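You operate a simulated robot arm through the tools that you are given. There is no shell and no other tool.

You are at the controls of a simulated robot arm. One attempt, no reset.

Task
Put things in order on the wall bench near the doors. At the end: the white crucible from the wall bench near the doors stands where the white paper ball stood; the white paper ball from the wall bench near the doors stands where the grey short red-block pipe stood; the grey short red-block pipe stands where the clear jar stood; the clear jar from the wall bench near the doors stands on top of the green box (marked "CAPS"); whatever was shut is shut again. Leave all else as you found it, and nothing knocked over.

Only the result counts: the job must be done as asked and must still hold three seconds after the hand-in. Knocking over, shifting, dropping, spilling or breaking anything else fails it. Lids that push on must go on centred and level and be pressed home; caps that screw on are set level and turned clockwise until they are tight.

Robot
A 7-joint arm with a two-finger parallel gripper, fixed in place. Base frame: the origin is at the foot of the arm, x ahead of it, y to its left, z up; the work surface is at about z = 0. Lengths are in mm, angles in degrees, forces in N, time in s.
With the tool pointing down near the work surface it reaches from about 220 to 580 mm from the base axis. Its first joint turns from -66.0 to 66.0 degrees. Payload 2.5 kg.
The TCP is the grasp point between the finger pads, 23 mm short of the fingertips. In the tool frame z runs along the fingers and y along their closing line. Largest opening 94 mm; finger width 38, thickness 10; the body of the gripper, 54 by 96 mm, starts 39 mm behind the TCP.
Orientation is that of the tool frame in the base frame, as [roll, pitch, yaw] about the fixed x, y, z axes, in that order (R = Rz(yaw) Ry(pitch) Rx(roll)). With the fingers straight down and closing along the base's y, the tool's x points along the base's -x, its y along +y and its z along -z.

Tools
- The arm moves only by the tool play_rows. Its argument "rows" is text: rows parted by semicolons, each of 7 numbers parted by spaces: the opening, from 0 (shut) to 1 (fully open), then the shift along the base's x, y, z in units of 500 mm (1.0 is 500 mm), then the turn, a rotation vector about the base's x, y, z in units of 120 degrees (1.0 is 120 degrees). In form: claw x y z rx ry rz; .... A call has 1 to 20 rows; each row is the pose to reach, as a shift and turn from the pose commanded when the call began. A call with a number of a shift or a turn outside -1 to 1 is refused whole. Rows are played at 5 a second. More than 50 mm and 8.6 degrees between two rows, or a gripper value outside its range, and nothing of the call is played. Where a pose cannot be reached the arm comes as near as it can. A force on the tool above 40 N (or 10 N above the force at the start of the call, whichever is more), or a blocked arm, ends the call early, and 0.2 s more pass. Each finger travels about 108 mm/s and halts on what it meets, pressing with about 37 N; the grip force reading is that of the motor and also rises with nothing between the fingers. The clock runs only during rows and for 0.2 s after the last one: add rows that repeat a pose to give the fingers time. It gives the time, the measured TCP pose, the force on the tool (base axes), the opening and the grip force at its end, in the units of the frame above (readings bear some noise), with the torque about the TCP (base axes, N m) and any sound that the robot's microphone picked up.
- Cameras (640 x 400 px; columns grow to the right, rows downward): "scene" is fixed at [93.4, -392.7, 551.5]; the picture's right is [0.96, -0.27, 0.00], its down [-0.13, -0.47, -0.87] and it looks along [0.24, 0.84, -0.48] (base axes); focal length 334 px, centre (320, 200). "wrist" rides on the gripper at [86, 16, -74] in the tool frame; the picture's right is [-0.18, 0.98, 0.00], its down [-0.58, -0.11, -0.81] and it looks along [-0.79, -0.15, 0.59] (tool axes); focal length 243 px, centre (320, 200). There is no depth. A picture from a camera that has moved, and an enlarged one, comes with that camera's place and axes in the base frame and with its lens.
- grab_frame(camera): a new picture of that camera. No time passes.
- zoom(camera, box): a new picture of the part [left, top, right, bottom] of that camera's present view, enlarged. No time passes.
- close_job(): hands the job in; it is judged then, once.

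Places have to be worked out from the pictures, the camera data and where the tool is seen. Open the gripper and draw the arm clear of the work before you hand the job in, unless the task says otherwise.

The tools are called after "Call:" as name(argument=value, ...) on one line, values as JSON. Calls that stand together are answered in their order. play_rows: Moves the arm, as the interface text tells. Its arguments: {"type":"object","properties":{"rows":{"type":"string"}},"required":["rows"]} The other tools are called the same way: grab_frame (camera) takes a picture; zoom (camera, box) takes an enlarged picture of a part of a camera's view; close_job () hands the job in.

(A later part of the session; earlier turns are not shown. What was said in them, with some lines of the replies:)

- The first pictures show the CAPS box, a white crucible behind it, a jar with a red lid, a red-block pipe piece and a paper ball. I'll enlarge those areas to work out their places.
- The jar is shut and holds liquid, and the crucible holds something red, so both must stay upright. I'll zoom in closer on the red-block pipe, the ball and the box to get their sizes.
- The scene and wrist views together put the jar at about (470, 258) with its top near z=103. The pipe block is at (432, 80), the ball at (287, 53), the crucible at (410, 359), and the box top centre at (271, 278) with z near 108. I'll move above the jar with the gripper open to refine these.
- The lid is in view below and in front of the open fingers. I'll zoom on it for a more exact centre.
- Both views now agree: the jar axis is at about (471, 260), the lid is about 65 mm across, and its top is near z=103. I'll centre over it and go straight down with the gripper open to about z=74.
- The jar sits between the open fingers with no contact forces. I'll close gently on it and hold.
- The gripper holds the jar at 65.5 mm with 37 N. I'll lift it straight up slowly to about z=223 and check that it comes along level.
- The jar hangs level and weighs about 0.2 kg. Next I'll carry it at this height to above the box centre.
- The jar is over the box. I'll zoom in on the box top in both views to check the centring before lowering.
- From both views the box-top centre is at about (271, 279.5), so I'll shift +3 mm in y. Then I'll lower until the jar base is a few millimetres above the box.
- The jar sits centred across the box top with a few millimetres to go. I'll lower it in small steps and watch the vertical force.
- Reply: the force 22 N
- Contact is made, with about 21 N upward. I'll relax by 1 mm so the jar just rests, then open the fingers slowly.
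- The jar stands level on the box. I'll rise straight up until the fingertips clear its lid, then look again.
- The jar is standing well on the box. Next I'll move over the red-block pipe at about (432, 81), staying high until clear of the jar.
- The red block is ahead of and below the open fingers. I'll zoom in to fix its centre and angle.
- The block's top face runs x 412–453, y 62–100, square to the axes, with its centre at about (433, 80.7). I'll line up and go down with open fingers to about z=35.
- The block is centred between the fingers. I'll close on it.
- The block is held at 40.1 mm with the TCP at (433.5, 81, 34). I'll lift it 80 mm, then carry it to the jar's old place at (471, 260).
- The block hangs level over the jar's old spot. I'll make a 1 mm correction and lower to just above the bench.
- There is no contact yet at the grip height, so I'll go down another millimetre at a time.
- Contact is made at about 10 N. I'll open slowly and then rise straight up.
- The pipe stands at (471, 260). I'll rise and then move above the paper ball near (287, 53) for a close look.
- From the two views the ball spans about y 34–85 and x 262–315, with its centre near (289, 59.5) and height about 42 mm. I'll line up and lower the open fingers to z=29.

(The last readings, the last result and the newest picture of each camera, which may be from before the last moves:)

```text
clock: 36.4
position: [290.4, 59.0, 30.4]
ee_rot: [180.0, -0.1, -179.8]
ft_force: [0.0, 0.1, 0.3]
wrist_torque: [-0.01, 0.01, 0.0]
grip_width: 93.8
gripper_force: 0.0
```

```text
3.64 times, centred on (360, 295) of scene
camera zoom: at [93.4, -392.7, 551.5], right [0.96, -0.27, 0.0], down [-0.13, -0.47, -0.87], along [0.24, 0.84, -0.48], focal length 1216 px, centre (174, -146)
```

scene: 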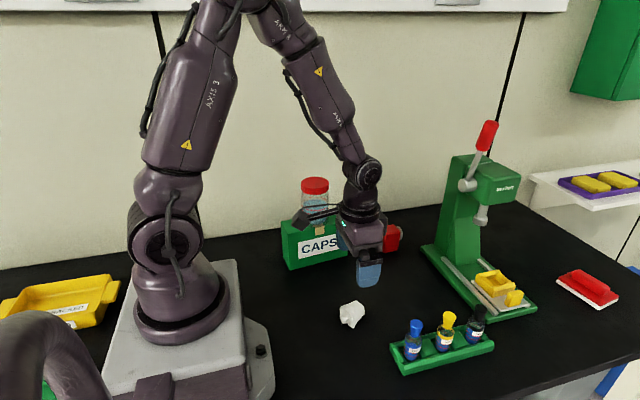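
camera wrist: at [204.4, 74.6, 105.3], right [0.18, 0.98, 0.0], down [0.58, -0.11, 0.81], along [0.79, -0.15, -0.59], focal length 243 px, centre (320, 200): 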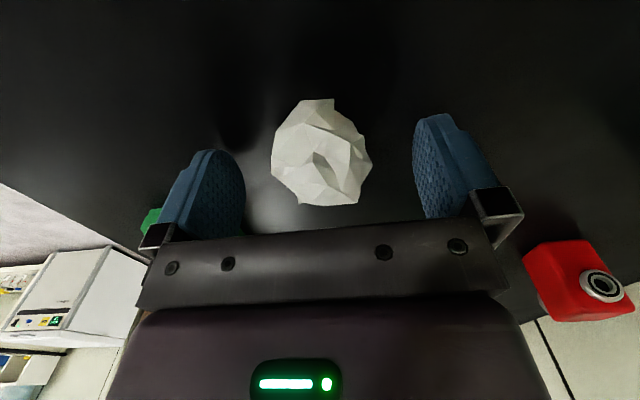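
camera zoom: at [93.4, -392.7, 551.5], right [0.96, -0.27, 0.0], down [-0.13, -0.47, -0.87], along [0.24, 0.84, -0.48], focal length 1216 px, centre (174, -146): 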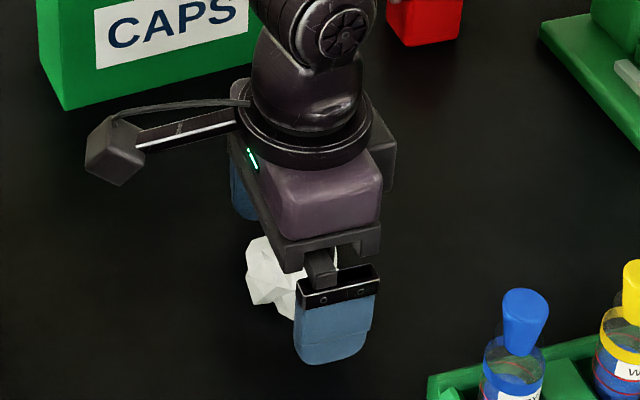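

The ball lies centred between the fingers. I'll close in small steps, keeping the squeeze light, and watch the readings.

Call:
play_rows(rows="0.8 0 0 0 0 0 0; 0.7 0 0 0 0 0 0; 0.62 0 0 0 0 0 0; 0.57 0 0 0 0 0 0; 0.54 0 0 0 0 0 0; 0.51 0 0 0 0 0 0; 0.51 0 0 0 0 0 0")

Call:
grab_frame(camera="wrist")

```text
clock: 38.0
position: [289.2, 57.9, 30.6]
ee_rot: [-179.9, 0.0, -179.9]
ft_force: [-0.2, 0.2, 0.5]
wrist_torque: [-0.05, 0.02, -0.02]
grip_width: 48.1
gripper_force: 0.5
```

```text
taken
camera wrist: at [204.3, 74.6, 105.4], right [0.18, 0.98, 0.0], down [0.58, -0.11, 0.81], along [0.79, -0.15, -0.59], focal length 243 px, centre (320, 200)
```

wrist: 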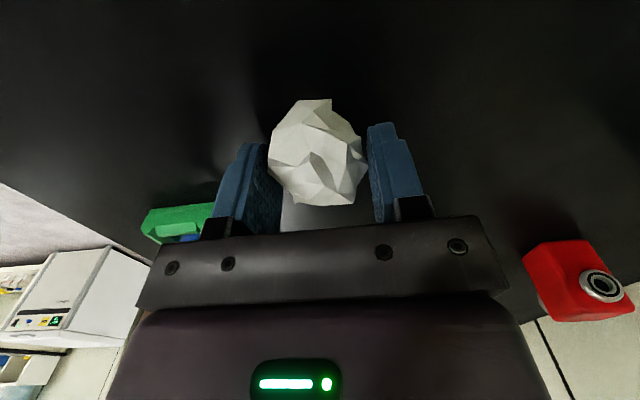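

The fingers are just touching the ball, so I'll keep closing.

Call:
play_rows(rows="0.49 0 0 0 0 0 0; 0.47 0 0 0 0 0 0; 0.45 0 0 0 0 0 0; 0.43 0 0 0 0 0 0; 0.43 0 0 0 0 0 0")

Call:
grab_frame(camera="wrist")

```text
clock: 39.2
position: [290.4, 58.3, 30.6]
ee_rot: [179.9, 0.1, 179.9]
ft_force: [1.6, -0.1, 7.6]
wrist_torque: [-0.13, 0.05, 0.02]
grip_width: 42.1
gripper_force: 2.5
```

```text
taken
camera wrist: at [204.6, 74.5, 105.6], right [0.18, 0.98, 0.0], down [0.58, -0.11, 0.81], along [0.79, -0.15, -0.59], focal length 243 px, centre (320, 200)
```

wrist: 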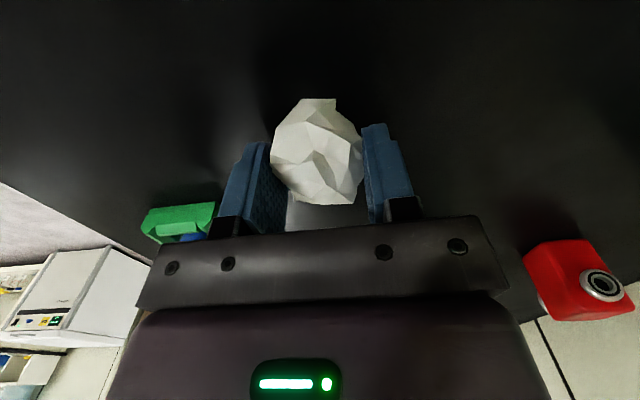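

The grip is at 42 mm with light force, and there is a small downward wedge on the ball. I'll close further until it is firmly held.

Call:
play_rows(rows="0.42 0 0 0 0 0 0; 0.4 0 0 0 0 0 0; 0.38 0 0 0 0 0 0; 0.36 0 0 0 0 0 0; 0.36 0 0 0 0 0 0")

Call:
grab_frame(camera="wrist")

Call:
zoom(camera="scene", box=[320, 270, 400, 345])

```text
clock: 40.4
position: [290.8, 59.2, 31.4]
ee_rot: [179.9, 0.1, -180.0]
ft_force: [0.9, 3.0, 19.3]
wrist_torque: [-0.01, 0.11, 0.01]
grip_width: 36.6
gripper_force: 37.0
```

```text
taken
camera wrist: at [204.5, 75.0, 105.6], right [0.18, 0.98, 0.0], down [0.58, -0.11, 0.81], along [0.79, -0.15, -0.59], focal length 243 px, centre (320, 200)
```

wrist: 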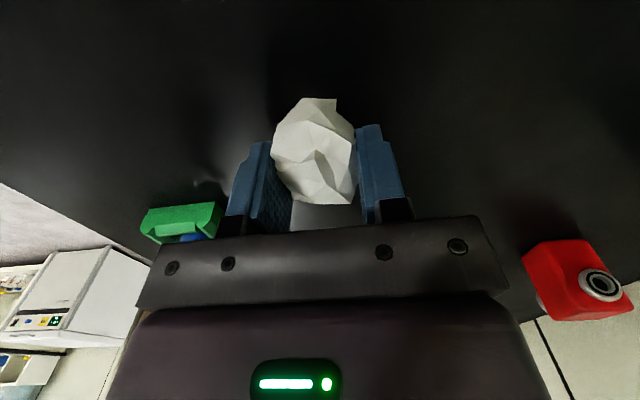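

```text
5.33 times, centred on (360, 308) of scene
camera zoom: at [93.3, -392.7, 551.5], right [0.96, -0.27, 0.0], down [-0.13, -0.47, -0.87], along [0.24, 0.84, -0.48], focal length 1783 px, centre (107, -373)
```

zoom: 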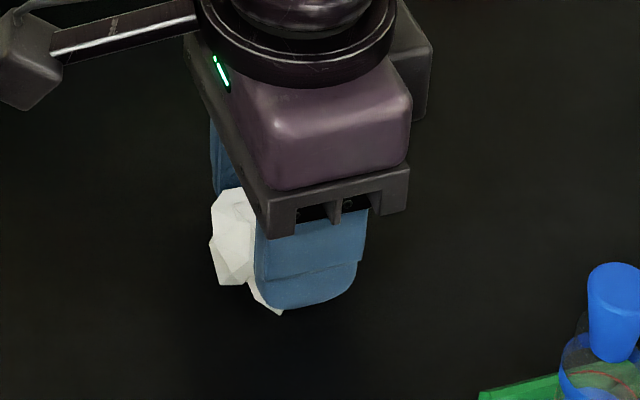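

The gripper now holds the ball at 36.6 mm with full grip force. I'll lift it slowly by a little and check that it comes along.

Call:
play_rows(rows="0.3 0 0 0.004 0 0 0; 0.3 0 0 0.01 0 0 0; 0.3 0 0 0.02 0 0 0; 0.3 0 0 0.03 0 0 0; 0.3 0 0 0.03 0 0 0")

Call:
grab_frame(camera="wrist")

Call:
zoom(camera="scene", box=[320, 260, 400, 345])

```text
clock: 41.6
position: [288.9, 59.0, 45.6]
ee_rot: [179.9, 0.0, -180.0]
ft_force: [0.1, -0.2, -0.1]
wrist_torque: [0.01, 0.01, 0.01]
grip_width: 37.5
gripper_force: 36.8
```

```text
taken
camera wrist: at [203.9, 74.8, 119.8], right [0.18, 0.98, 0.0], down [0.58, -0.11, 0.81], along [0.79, -0.15, -0.59], focal length 243 px, centre (320, 200)
```

wrist: 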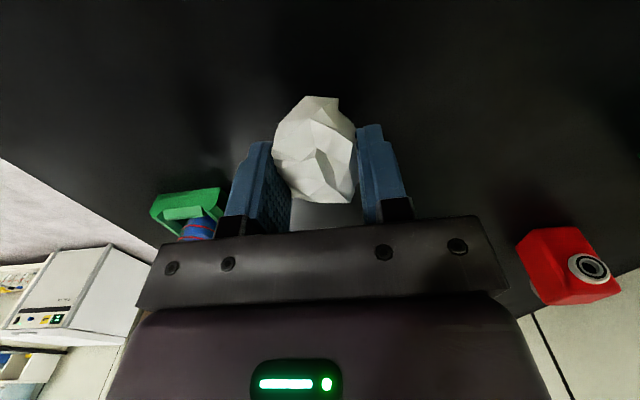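

```text
4.71 times, centred on (360, 302) of scene
camera zoom: at [93.4, -392.7, 551.5], right [0.96, -0.27, 0.0], down [-0.13, -0.47, -0.87], along [0.24, 0.84, -0.48], focal length 1573 px, centre (132, -282)
```

zoom: 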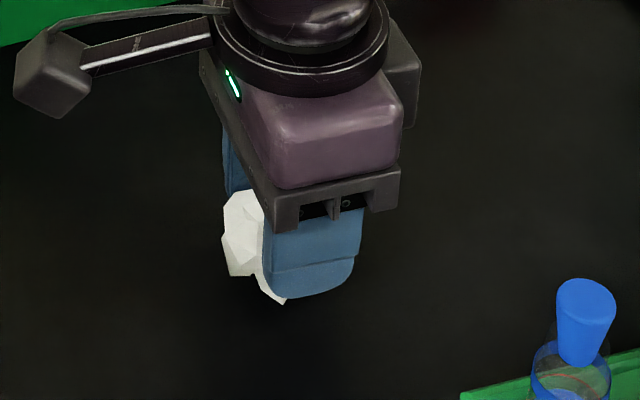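

The ball came up with the gripper. I'll lift a bit more and carry it to the pipe's old place at (433, 81).

Call:
play_rows(rows="0.3 0 0 0.02 0 0 0; 0.3 0 0 0.05 0 0 0; 0.3 0.02 0.003 0.08 0 0 0; 0.3 0.05 0.008 0.08 0 0 0; 0.3 0.09 0.014 0.08 0 0 0; 0.3 0.13 0.02 0.08 0 0 0; 0.3 0.17 0.026 0.08 0 0 0; 0.3 0.21 0.032 0.08 0 0 0; 0.3 0.25 0.038 0.08 0 0 0; 0.3 0.275 0.042 0.08 0 0 0; 0.3 0.288 0.044 0.08 0 0 0; 0.3 0.288 0.044 0.08 0 0 0")

Call:
grab_frame(camera="wrist")

Call:
grab_frame(camera="scene")

```text
clock: 44.2
position: [435.4, 80.6, 82.8]
ee_rot: [180.0, 0.0, 179.9]
ft_force: [-0.7, -1.2, 0.4]
wrist_torque: [0.0, 0.01, 0.01]
grip_width: 37.7
gripper_force: 36.8
```

```text
taken
camera wrist: at [349.0, 96.7, 159.0], right [0.18, 0.98, 0.0], down [0.58, -0.11, 0.81], along [0.79, -0.15, -0.59], focal length 243 px, centre (320, 200)
```

wrist: 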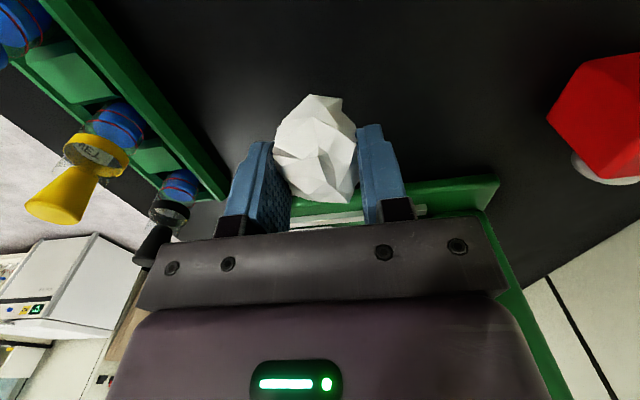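

```text
taken
```

scene: 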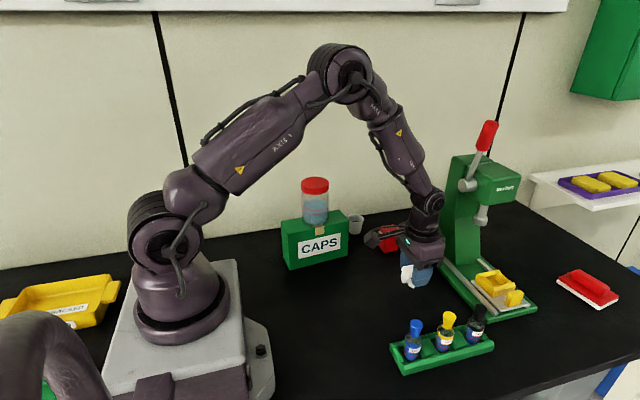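

The ball is over the pipe's old spot. I'll lower it to a few millimetres above the bench and then step down until contact.

Call:
play_rows(rows="0.3 0 0 -0.02 0 0 0; 0.3 0 0 -0.05 0 0 0; 0.3 0 0 -0.08 0 0 0; 0.3 0 0 -0.094 0 0 0; 0.3 0 0 -0.098 0 0 0; 0.3 0 0 -0.098 0 0 0")

Call:
play_rows(rows="0.3 0 0 -0.002 0 0 0; 0.3 0 0 -0.004 0 0 0; 0.3 0 0 -0.004 0 0 0")

Call:
grab_frame(camera="wrist")

```text
clock: 45.6
position: [435.3, 80.3, 34.7]
ee_rot: [179.9, 0.0, 180.0]
ft_force: [0.3, -0.2, 0.0]
wrist_torque: [-0.01, 0.0, 0.03]
grip_width: 37.4
gripper_force: 36.7
```

```text
clock: 46.4
position: [433.2, 80.6, 32.6]
ee_rot: [180.0, 0.0, -180.0]
ft_force: [-1.0, -0.1, 1.0]
wrist_torque: [0.0, -0.02, 0.0]
grip_width: 37.5
gripper_force: 36.7
```

```text
taken
camera wrist: at [348.4, 96.7, 108.5], right [0.18, 0.98, 0.0], down [0.58, -0.11, 0.81], along [0.79, -0.15, -0.59], focal length 243 px, centre (320, 200)
```

wrist: 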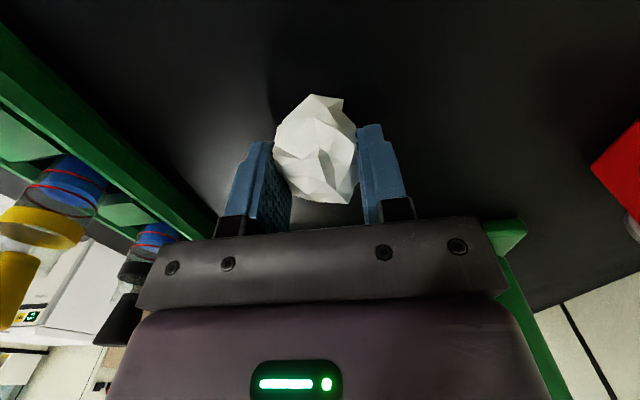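

Nearly touching, with about 1 N upward. I'll take small further steps down.

Call:
play_rows(rows="0.3 0 0 -0.002 0 0 0; 0.3 0 0 -0.002 0 0 0")

Call:
play_rows(rows="0.3 0 0 -0.0015 0 0 0; 0.3 0 0 -0.0015 0 0 0")

```text
clock: 47.0
position: [433.5, 79.5, 32.1]
ee_rot: [180.0, 0.1, -179.9]
ft_force: [0.5, -0.7, 5.2]
wrist_torque: [-0.13, 0.05, 0.01]
grip_width: 37.5
gripper_force: 37.4
```

```text
clock: 47.6
position: [434.6, 78.9, 33.1]
ee_rot: [-180.0, 0.0, -180.0]
ft_force: [0.4, -0.7, 14.1]
wrist_torque: [-0.31, 0.14, -0.02]
grip_width: 37.5
gripper_force: 37.1
```

The ball is on the bench. I'll ease off and open the fingers slowly so that it doesn't roll.

Call:
play_rows(rows="0.38 0 0 0.001 0 0 0; 0.41 0 0 0.001 0 0 0; 0.43 0 0 0.001 0 0 0; 0.45 0 0 0.001 0 0 0; 0.48 0 0 0.001 0 0 0; 0.52 0 0 0.001 0 0 0; 0.57 0 0 0.001 0 0 0; 0.64 0 0 0.001 0 0 0; 0.75 0 0 0.001 0 0 0; 0.9 0 0 0.001 0 0 0; 0.98 0 0 0.001 0 0 0; 0.98 0 0 0.001 0 0 0")

Call:
grab_frame(camera="wrist")

Call:
zoom(camera="scene", box=[360, 220, 460, 320])

```text
clock: 50.2
position: [434.5, 80.5, 32.2]
ee_rot: [180.0, 0.0, 180.0]
ft_force: [-0.5, 0.1, -0.8]
wrist_torque: [-0.01, 0.0, 0.03]
grip_width: 92.2
gripper_force: 0.0
```

```text
taken
camera wrist: at [348.0, 97.1, 107.4], right [0.18, 0.98, 0.0], down [0.58, -0.11, 0.81], along [0.79, -0.15, -0.59], focal length 243 px, centre (320, 200)
```

wrist: 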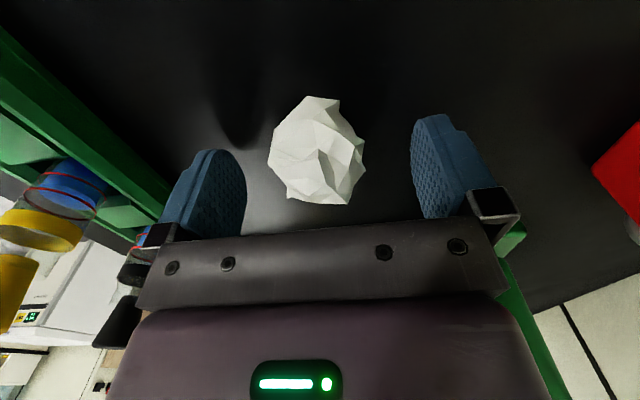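

```text
4.00 times, centred on (410, 270) of scene
camera zoom: at [93.4, -392.7, 551.5], right [0.96, -0.27, 0.0], down [-0.13, -0.47, -0.87], along [0.24, 0.84, -0.48], focal length 1337 px, centre (-40, -80)
```

zoom: 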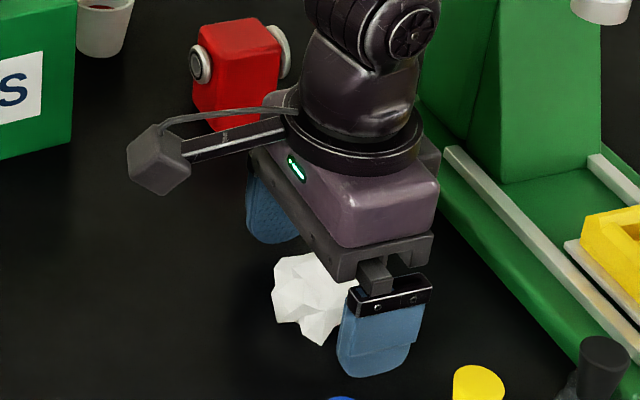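

The ball stands at the pipe's old spot. I'll rise, travel on the right-hand side to keep the wrist camera clear of the jar, and come in above the crucible.

Call:
play_rows(rows="1 0 0 0.03 0 0 0; 1 0 0 0.08 0 0 0; 1 0 0 0.15 0 0 0; 1 0 0 0.22 0 0 0; 1 0.02 0.02 0.28 0 0 0; 1 0.045 0.07 0.3 0 0 0; 1 0.06 0.14 0.3 0 0 0; 1 0.07 0.21 0.3 0 0 0; 1 0.07 0.28 0.3 0 0 0; 1 0.07 0.35 0.3 0 0 0; 1 0.065 0.42 0.3 0 0 0; 1 0.05 0.48 0.3 0 0 0; 1 0.02 0.525 0.3 0 0 0; 1 -0.02 0.55 0.3 0 0 0; 1 -0.048 0.556 0.3 0 0 0; 1 -0.048 0.556 0.3 0 0 0")

Call:
grab_frame(camera="wrist")

Call:
grab_frame(camera="scene")

```text
clock: 53.6
position: [410.8, 359.3, 182.7]
ee_rot: [180.0, 0.1, -180.0]
ft_force: [-0.6, -0.7, 0.1]
wrist_torque: [-0.03, 0.0, -0.01]
grip_width: 94.0
gripper_force: 0.0
```

```text
taken
camera wrist: at [324.5, 376.0, 257.3], right [0.18, 0.98, 0.0], down [0.58, -0.11, 0.81], along [0.79, -0.15, -0.59], focal length 243 px, centre (320, 200)
```

wrist: 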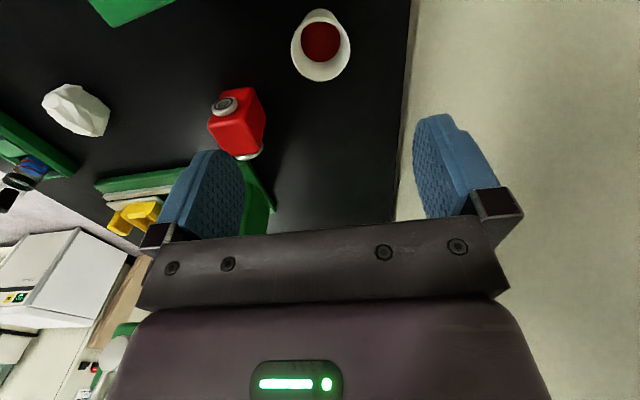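

```text
taken
```

scene: 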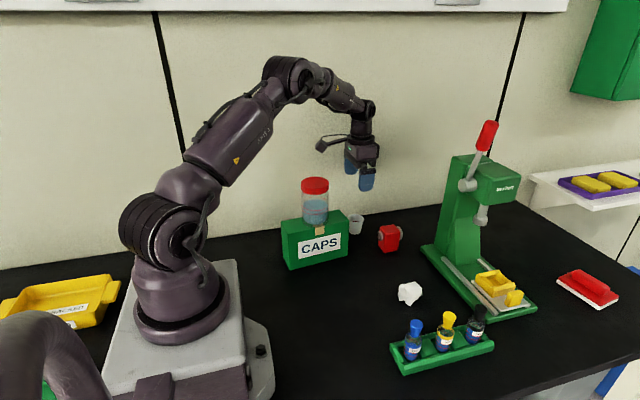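

The crucible with its red contents is clearly in view. I'll zoom in to measure its rim exactly.

Call:
zoom(camera="wrist", box=[270, 0, 400, 100])

Call:
zoom(camera="scene", box=[335, 190, 425, 310])

```text
4.00 times, centred on (335, 50) of wrist
camera zoom: at [324.5, 376.0, 257.3], right [0.18, 0.98, 0.0], down [0.58, -0.11, 0.81], along [0.79, -0.15, -0.59], focal length 970 px, centre (260, 800)
```

zoom: 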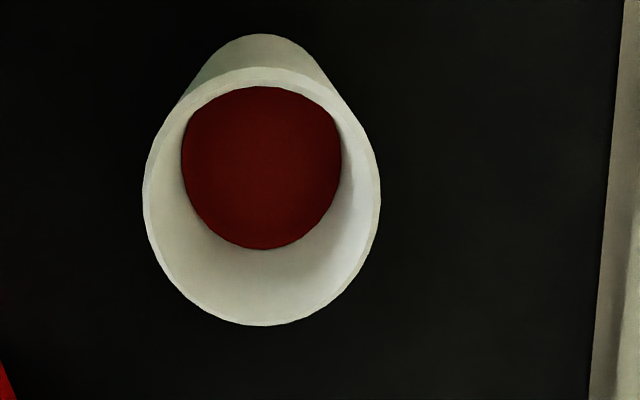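

```text
3.33 times, centred on (380, 250) of scene
camera zoom: at [93.4, -392.7, 551.5], right [0.96, -0.27, 0.0], down [-0.13, -0.47, -0.87], along [0.24, 0.84, -0.48], focal length 1114 px, centre (120, 33)
```

zoom: 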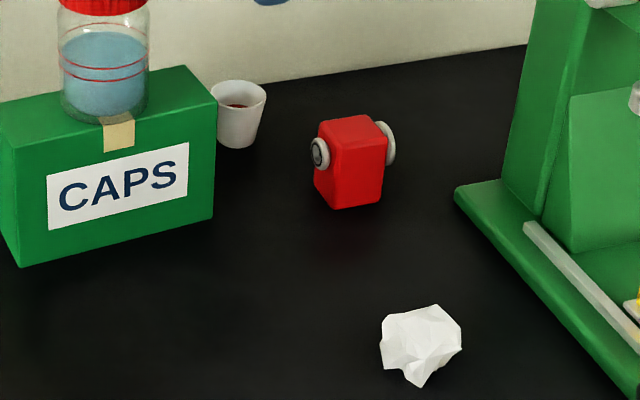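

The rim centre works out at about (412, 360.5), with a rim diameter near 48 and a height of 42 mm. I'll line up, narrow the fingers a bit to stay clear of the wall, and descend to z=39.

Call:
play_rows(rows="0.9 0.003 0.001 -0.03 0 0 0; 0.82 0.003 0.001 -0.08 0 0 0; 0.82 0.003 0.001 -0.13 0 0 0; 0.82 0.003 0.001 -0.17 0 0 0; 0.82 0.003 0.001 -0.21 0 0 0; 0.82 0.003 0.001 -0.245 0 0 0; 0.82 0.003 0.001 -0.27 0 0 0; 0.82 0.003 0.001 -0.286 0 0 0; 0.82 0.003 0.001 -0.286 0 0 0")

Call:
grab_frame(camera="wrist")

Call:
zoom(camera="scene", box=[310, 150, 430, 270])

```text
clock: 55.6
position: [412.4, 358.9, 39.2]
ee_rot: [-180.0, 0.0, -180.0]
ft_force: [-0.2, -0.4, -0.1]
wrist_torque: [-0.01, 0.01, -0.02]
grip_width: 77.2
gripper_force: 0.1
```

```text
taken
camera wrist: at [326.9, 375.7, 115.2], right [0.18, 0.98, 0.0], down [0.58, -0.11, 0.81], along [0.79, -0.15, -0.59], focal length 243 px, centre (320, 200)
```

wrist: 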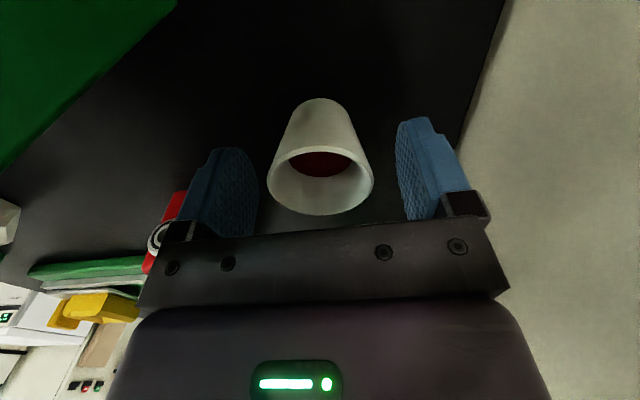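

```text
3.33 times, centred on (370, 210) of scene
camera zoom: at [93.4, -392.7, 551.5], right [0.96, -0.27, 0.0], down [-0.13, -0.47, -0.87], along [0.24, 0.84, -0.48], focal length 1114 px, centre (153, 167)
```

zoom: 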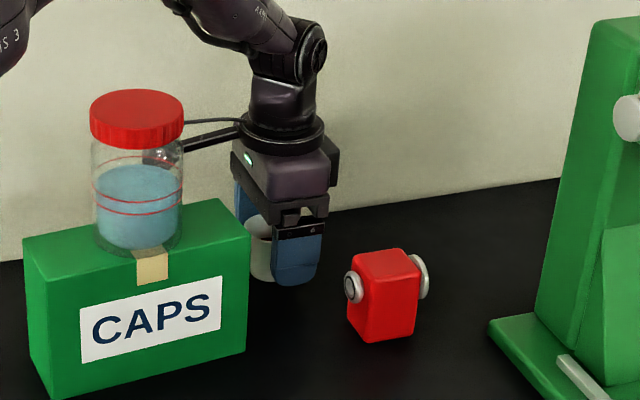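

The rim is centred on the grasp point. I'll close slowly on it.

Call:
play_rows(rows="0.72 0 0 0 0 0 0; 0.64 0 0 0 0 0 0; 0.58 0 0 0 0 0 0; 0.55 0 0 0 0 0 0; 0.53 0 0 0 0 0 0; 0.51 0 0 0 0 0 0; 0.49 0 0 0 0 0 0; 0.47 0 0 0 0 0 0; 0.43 0 0 0 0 0 0; 0.4 0 0 0 0 0 0; 0.4 0 0 0 0 0 0")

Call:
grab_frame(camera="wrist")

```text
clock: 58.0
position: [413.1, 359.6, 41.0]
ee_rot: [-180.0, 0.0, -180.0]
ft_force: [0.3, -0.8, 0.0]
wrist_torque: [-0.03, 0.0, 0.01]
grip_width: 46.1
gripper_force: 37.3
```

```text
taken
camera wrist: at [326.9, 375.7, 115.3], right [0.18, 0.98, 0.0], down [0.58, -0.11, 0.81], along [0.79, -0.15, -0.59], focal length 243 px, centre (320, 200)
```

wrist: 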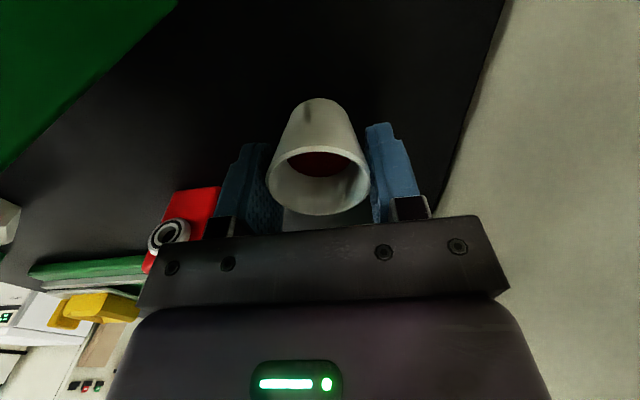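

The rim is gripped at 46 mm with full force and the crucible is still upright. I'll lift it slowly by 20 mm and check.

Call:
play_rows(rows="0.4 0 0 0.004 0 0 0; 0.4 0 0 0.01 0 0 0; 0.4 0 0 0.018 0 0 0; 0.4 0 0 0.028 0 0 0; 0.4 0 0 0.04 0 0 0; 0.4 0 0 0.04 0 0 0; 0.4 0 0 0.04 0 0 0")

Call:
grab_frame(camera="wrist")

Call:
zoom(camera="scene", box=[330, 170, 410, 250])

```text
clock: 59.6
position: [412.0, 357.0, 59.7]
ee_rot: [180.0, 0.0, 180.0]
ft_force: [-0.6, 0.0, 0.1]
wrist_torque: [0.01, 0.01, -0.01]
grip_width: 45.8
gripper_force: 36.0
```

```text
taken
camera wrist: at [326.0, 375.6, 134.4], right [0.18, 0.98, 0.0], down [0.58, -0.11, 0.81], along [0.79, -0.15, -0.59], focal length 243 px, centre (320, 200)
```

wrist: 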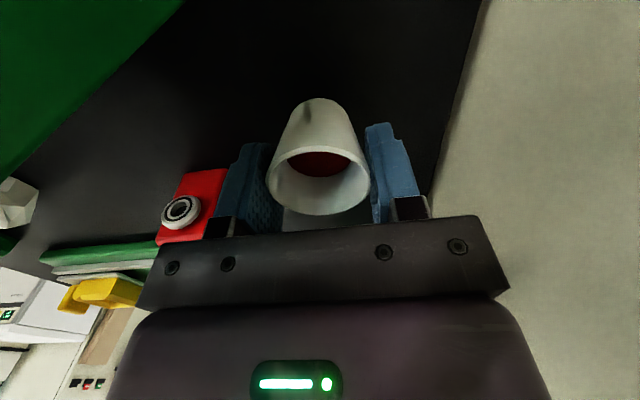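

```text
5.00 times, centred on (370, 210) of scene
camera zoom: at [93.4, -392.7, 551.5], right [0.96, -0.27, 0.0], down [-0.13, -0.47, -0.87], along [0.24, 0.84, -0.48], focal length 1671 px, centre (70, 150)
```

zoom: 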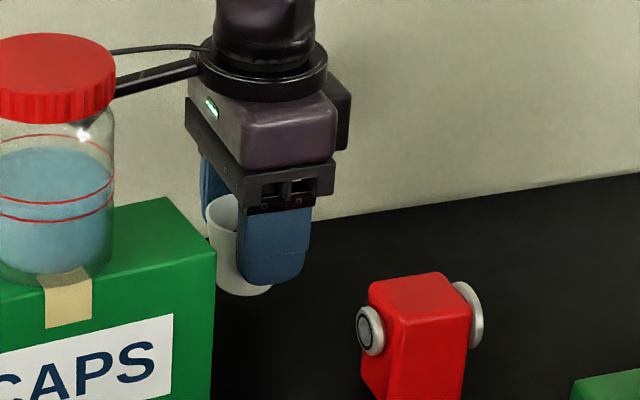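

The crucible hangs level in the grip. I'll carry it smoothly around to the right of the jar at about z=122, towards the ball's old place.

Call:
play_rows(rows="0.4 0 0 0.01 0 0 0; 0.4 0 0 0.035 0 0 0; 0.4 0 0 0.07 0 0 0; 0.4 0.005 -0.005 0.1 0 0 0; 0.4 0.02 -0.015 0.12 0 0 0; 0.4 0.045 -0.035 0.125 0 0 0; 0.4 0.07 -0.07 0.125 0 0 0; 0.4 0.082 -0.11 0.125 0 0 0; 0.4 0.086 -0.155 0.125 0 0 0; 0.4 0.088 -0.2 0.125 0 0 0; 0.4 0.088 -0.245 0.125 0 0 0; 0.4 0.086 -0.29 0.125 0 0 0; 0.4 0.078 -0.33 0.125 0 0 0; 0.4 0.062 -0.367 0.125 0 0 0; 0.4 0.04 -0.4 0.125 0 0 0; 0.4 0.01 -0.43 0.125 0 0 0; 0.4 -0.025 -0.457 0.125 0 0 0; 0.4 -0.06 -0.482 0.125 0 0 0; 0.4 -0.09 -0.503 0.125 0 0 0; 0.4 -0.11 -0.517 0.125 0 0 0")

Call:
grab_frame(camera="wrist")

Call:
grab_frame(camera="scene")

```text
clock: 63.8
position: [357.5, 100.7, 122.8]
ee_rot: [-179.9, 0.0, -180.0]
ft_force: [-0.7, 0.7, 0.2]
wrist_torque: [0.03, 0.03, 0.0]
grip_width: 45.6
gripper_force: 37.3
```

```text
taken
camera wrist: at [271.2, 116.6, 196.4], right [0.18, 0.98, 0.0], down [0.58, -0.11, 0.81], along [0.79, -0.15, -0.59], focal length 243 px, centre (320, 200)
```

wrist: 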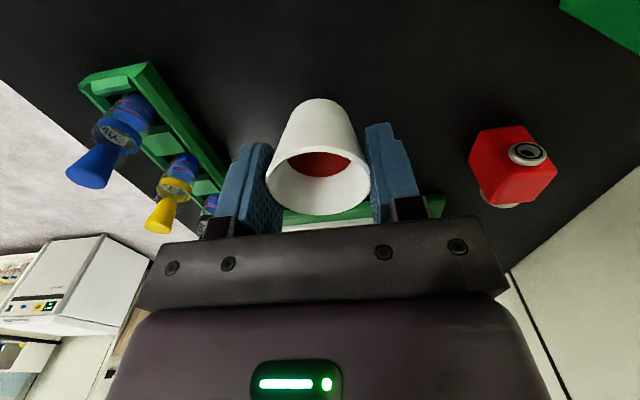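

```text
taken
```

scene: 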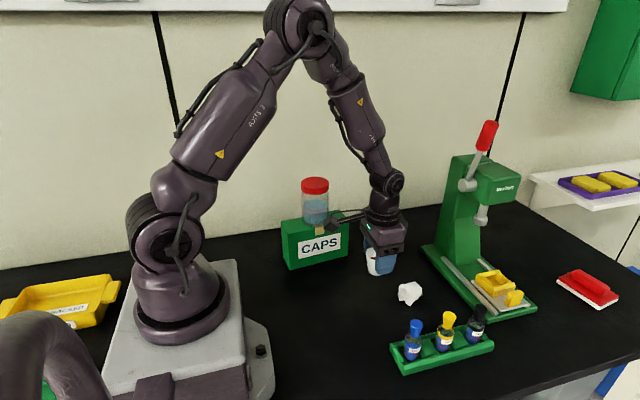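

The crucible is still level. I'll finish the carry to (288.5, 59) and lower it to a few millimetres above the bench.

Call:
play_rows(rows="0.4 -0.012 -0.007 0 0 0 0; 0.4 -0.04 -0.024 0 0 0 0; 0.4 -0.075 -0.045 0 0 0 0; 0.4 -0.105 -0.064 0 0 0 0; 0.4 -0.127 -0.077 0 0 0 0; 0.4 -0.1374 -0.0832 0 0 0 0; 0.4 -0.1374 -0.0832 -0.01 0 0 0; 0.4 -0.1374 -0.0832 -0.035 0 0 0; 0.4 -0.1374 -0.0832 -0.07 0 0 0; 0.4 -0.1374 -0.0832 -0.105 0 0 0; 0.4 -0.1374 -0.0832 -0.135 0 0 0; 0.4 -0.1374 -0.0832 -0.15 0 0 0; 0.4 -0.1374 -0.0832 -0.154 0 0 0; 0.4 -0.1374 -0.0832 -0.154 0 0 0")

Call:
grab_frame(camera="wrist")

Call:
zoom(camera="scene", box=[300, 240, 440, 350])

```text
clock: 66.8
position: [288.7, 58.9, 45.5]
ee_rot: [-179.9, 0.0, -180.0]
ft_force: [0.0, 0.4, -0.1]
wrist_torque: [0.0, 0.03, 0.01]
grip_width: 45.4
gripper_force: 37.2
```

```text
taken
camera wrist: at [202.2, 76.2, 119.3], right [0.18, 0.98, 0.0], down [0.58, -0.11, 0.81], along [0.79, -0.15, -0.59], focal length 243 px, centre (320, 200)
```

wrist: 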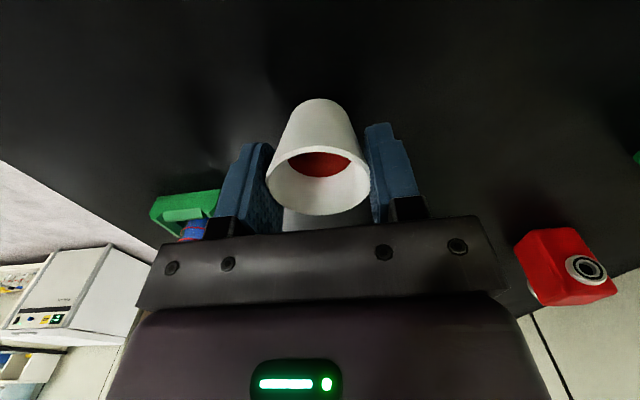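

```text
3.64 times, centred on (370, 295) of scene
camera zoom: at [93.4, -392.7, 551.5], right [0.96, -0.27, 0.0], down [-0.13, -0.47, -0.87], along [0.24, 0.84, -0.48], focal length 1216 px, centre (138, -146)
```

zoom: 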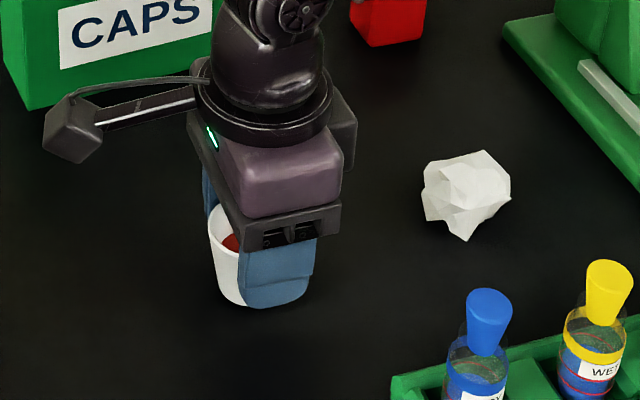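

About 4 mm remain to the bench. I'll step down gently and read the force.

Call:
play_rows(rows="0.4 0 0 -0.002 0 0 0; 0.4 0 0 -0.004 0 0 0; 0.4 0 0 -0.006 0 0 0; 0.4 0 0 -0.006 0 0 0")

Call:
play_rows(rows="0.4 0 0 -0.001 0 0 0; 0.4 0 0 -0.002 0 0 0; 0.4 0 0 -0.002 0 0 0")

```text
clock: 67.8
position: [288.4, 59.1, 42.7]
ee_rot: [-180.0, 0.0, 179.9]
ft_force: [-0.4, -0.3, -0.7]
wrist_torque: [-0.01, -0.02, -0.01]
grip_width: 45.3
gripper_force: 37.5
```

```text
clock: 68.6
position: [288.9, 58.2, 41.8]
ee_rot: [180.0, 0.0, 180.0]
ft_force: [0.5, 0.6, -0.4]
wrist_torque: [-0.01, 0.05, -0.01]
grip_width: 45.4
gripper_force: 37.3
```

There is no contact yet, so I'll continue with half-millimetre steps.

Call:
play_rows(rows="0.4 0 0 -0.001 0 0 0; 0.4 0 0 -0.001 0 0 0")

Call:
play_rows(rows="0.4 0 0 -0.001 0 0 0; 0.4 0 0 -0.001 0 0 0")

Call:
grab_frame(camera="wrist")

```text
clock: 69.2
position: [288.9, 59.7, 42.1]
ee_rot: [-180.0, 0.0, -179.9]
ft_force: [0.1, -0.3, -1.2]
wrist_torque: [-0.03, -0.04, -0.03]
grip_width: 45.5
gripper_force: 36.8
```

```text
clock: 69.8
position: [288.2, 59.8, 40.7]
ee_rot: [180.0, 0.1, 180.0]
ft_force: [-2.3, -0.8, 17.5]
wrist_torque: [-0.06, 0.16, 0.04]
grip_width: 45.6
gripper_force: 37.4
```

```text
taken
camera wrist: at [202.4, 75.7, 115.1], right [0.18, 0.98, 0.0], down [0.58, -0.11, 0.81], along [0.79, -0.15, -0.59], focal length 243 px, centre (320, 200)
```

wrist: 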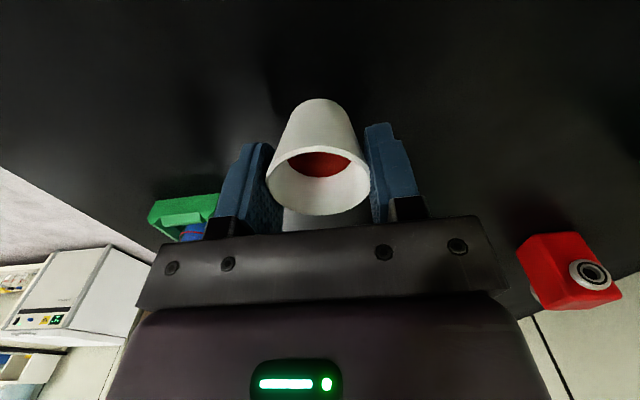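

The crucible is on the bench, with 17 N upward. I'll relax half a millimetre and open slowly.

Call:
play_rows(rows="0.46 0 0 0.001 0 0 0; 0.49 0 0 0.001 0 0 0; 0.51 0 0 0.001 0 0 0; 0.53 0 0 0.001 0 0 0; 0.57 0 0 0.001 0 0 0; 0.63 0 0 0.001 0 0 0; 0.72 0 0 0.001 0 0 0; 0.85 0 0 0.001 0 0 0; 0.95 0 0 0.001 0 0 0; 0.95 0 0 0.001 0 0 0")

Call:
grab_frame(camera="wrist")

```text
clock: 72.0
position: [288.2, 58.6, 40.7]
ee_rot: [179.9, 0.0, -179.9]
ft_force: [0.2, 0.4, 0.8]
wrist_torque: [-0.04, 0.03, 0.01]
grip_width: 89.3
gripper_force: 0.0
```

```text
taken
camera wrist: at [202.0, 76.0, 115.1], right [0.18, 0.98, 0.0], down [0.58, -0.11, 0.81], along [0.79, -0.15, -0.59], focal length 243 px, centre (320, 200)
```

wrist: 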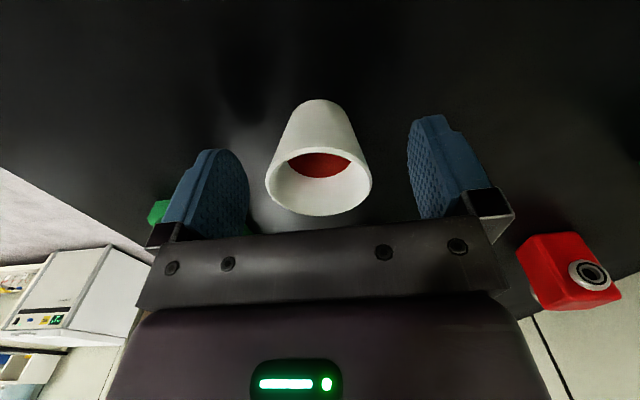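

The crucible stands upright and free. I'll rise straight up and draw the arm clear, then check everything.

Call:
play_rows(rows="0.97 0 0 0.02 0 0 0; 1 0 0 0.06 0 0 0; 1 0 0 0.12 0 0 0; 1 0 0 0.2 0 0 0; 1 0 0 0.28 0 0 0; 1 0 0 0.36 0 0 0; 1 0.02 0.02 0.43 0 0 0; 1 0.04 0.04 0.5 0 0 0; 1 0.06 0.07 0.54 0 0 0; 1 0.08 0.1 0.56 0 0 0; 1 0.09 0.12 0.57 0 0 0; 1 0.09 0.12 0.57 0 0 0")

Call:
grab_frame(camera="scene")

Call:
zoom(camera="scene", box=[270, 165, 450, 335])

Call:
grab_frame(camera="wrist")

```text
clock: 74.6
position: [332.9, 119.1, 326.1]
ee_rot: [179.9, 0.0, 180.0]
ft_force: [-0.6, -0.5, -0.3]
wrist_torque: [-0.07, -0.01, -0.02]
grip_width: 93.9
gripper_force: 0.0
```

```text
taken
```

scene: 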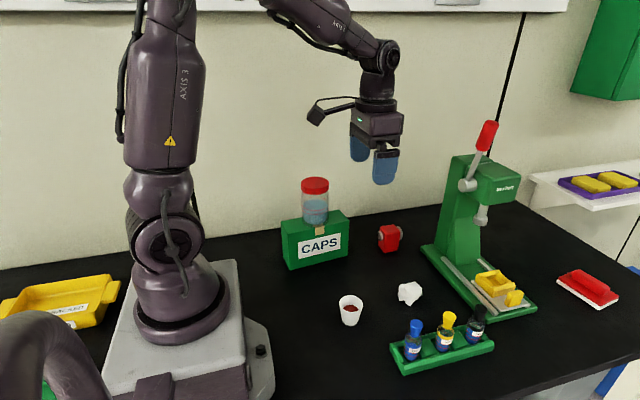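

```text
2.35 times, centred on (360, 250) of scene
camera zoom: at [93.4, -392.7, 551.5], right [0.96, -0.27, 0.0], down [-0.13, -0.47, -0.87], along [0.24, 0.84, -0.48], focal length 786 px, centre (226, 82)
```

zoom: 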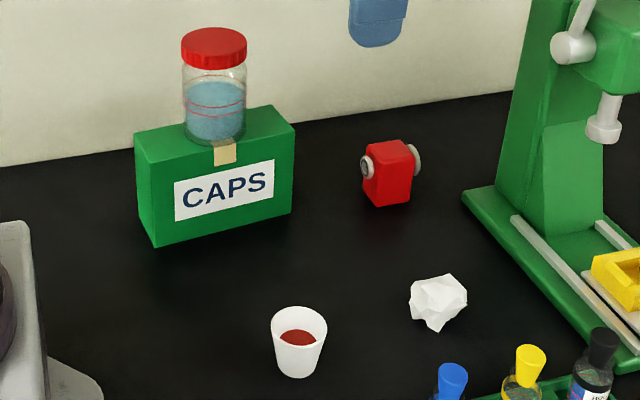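

```text
taken
camera wrist: at [246.9, 136.5, 400.9], right [0.18, 0.98, 0.0], down [0.58, -0.11, 0.81], along [0.79, -0.15, -0.59], focal length 243 px, centre (320, 200)
```

wrist: 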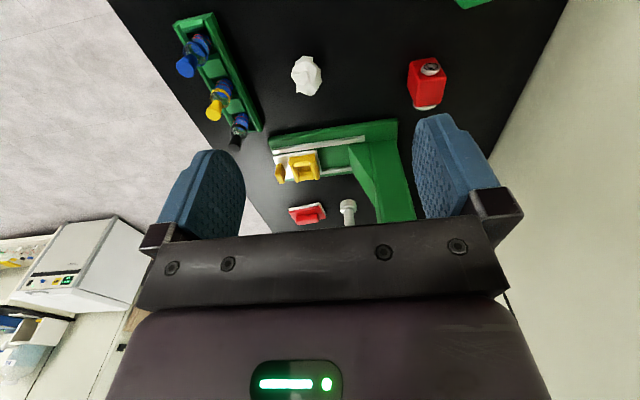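

Everything checks out in the final pictures:
- The shut jar stands on the CAPS box, which hasn't moved.
- The pipe is at the jar's old place.
- The ball is at the pipe's old place.
- The crucible is upright at the ball's old place.

The gripper is open and the arm is clear, so I'm handing in.

Call:
close_job()

```text
The job is handed in.
```

The bench is in order and the job is handed in. I don't have the judge's result; the final pictures before hand-in showed everything in place:

- **Clear jar:** it stands centred on top of the green CAPS box. Its lid was never opened, and the box did not move.
- **Grey short red-block pipe:** it stands where the jar was, at about (471, 260) mm.
- **White paper ball:** it stands where the pipe was, within a few millimetres of (433, 81) mm.
- **White crucible:** it stands upright where the ball was, at about (288, 59) mm, with its red contents still inside.

Nothing was knocked over, and I saw nothing else disturbed. The gripper was open and the arm clear of the work at hand-in.
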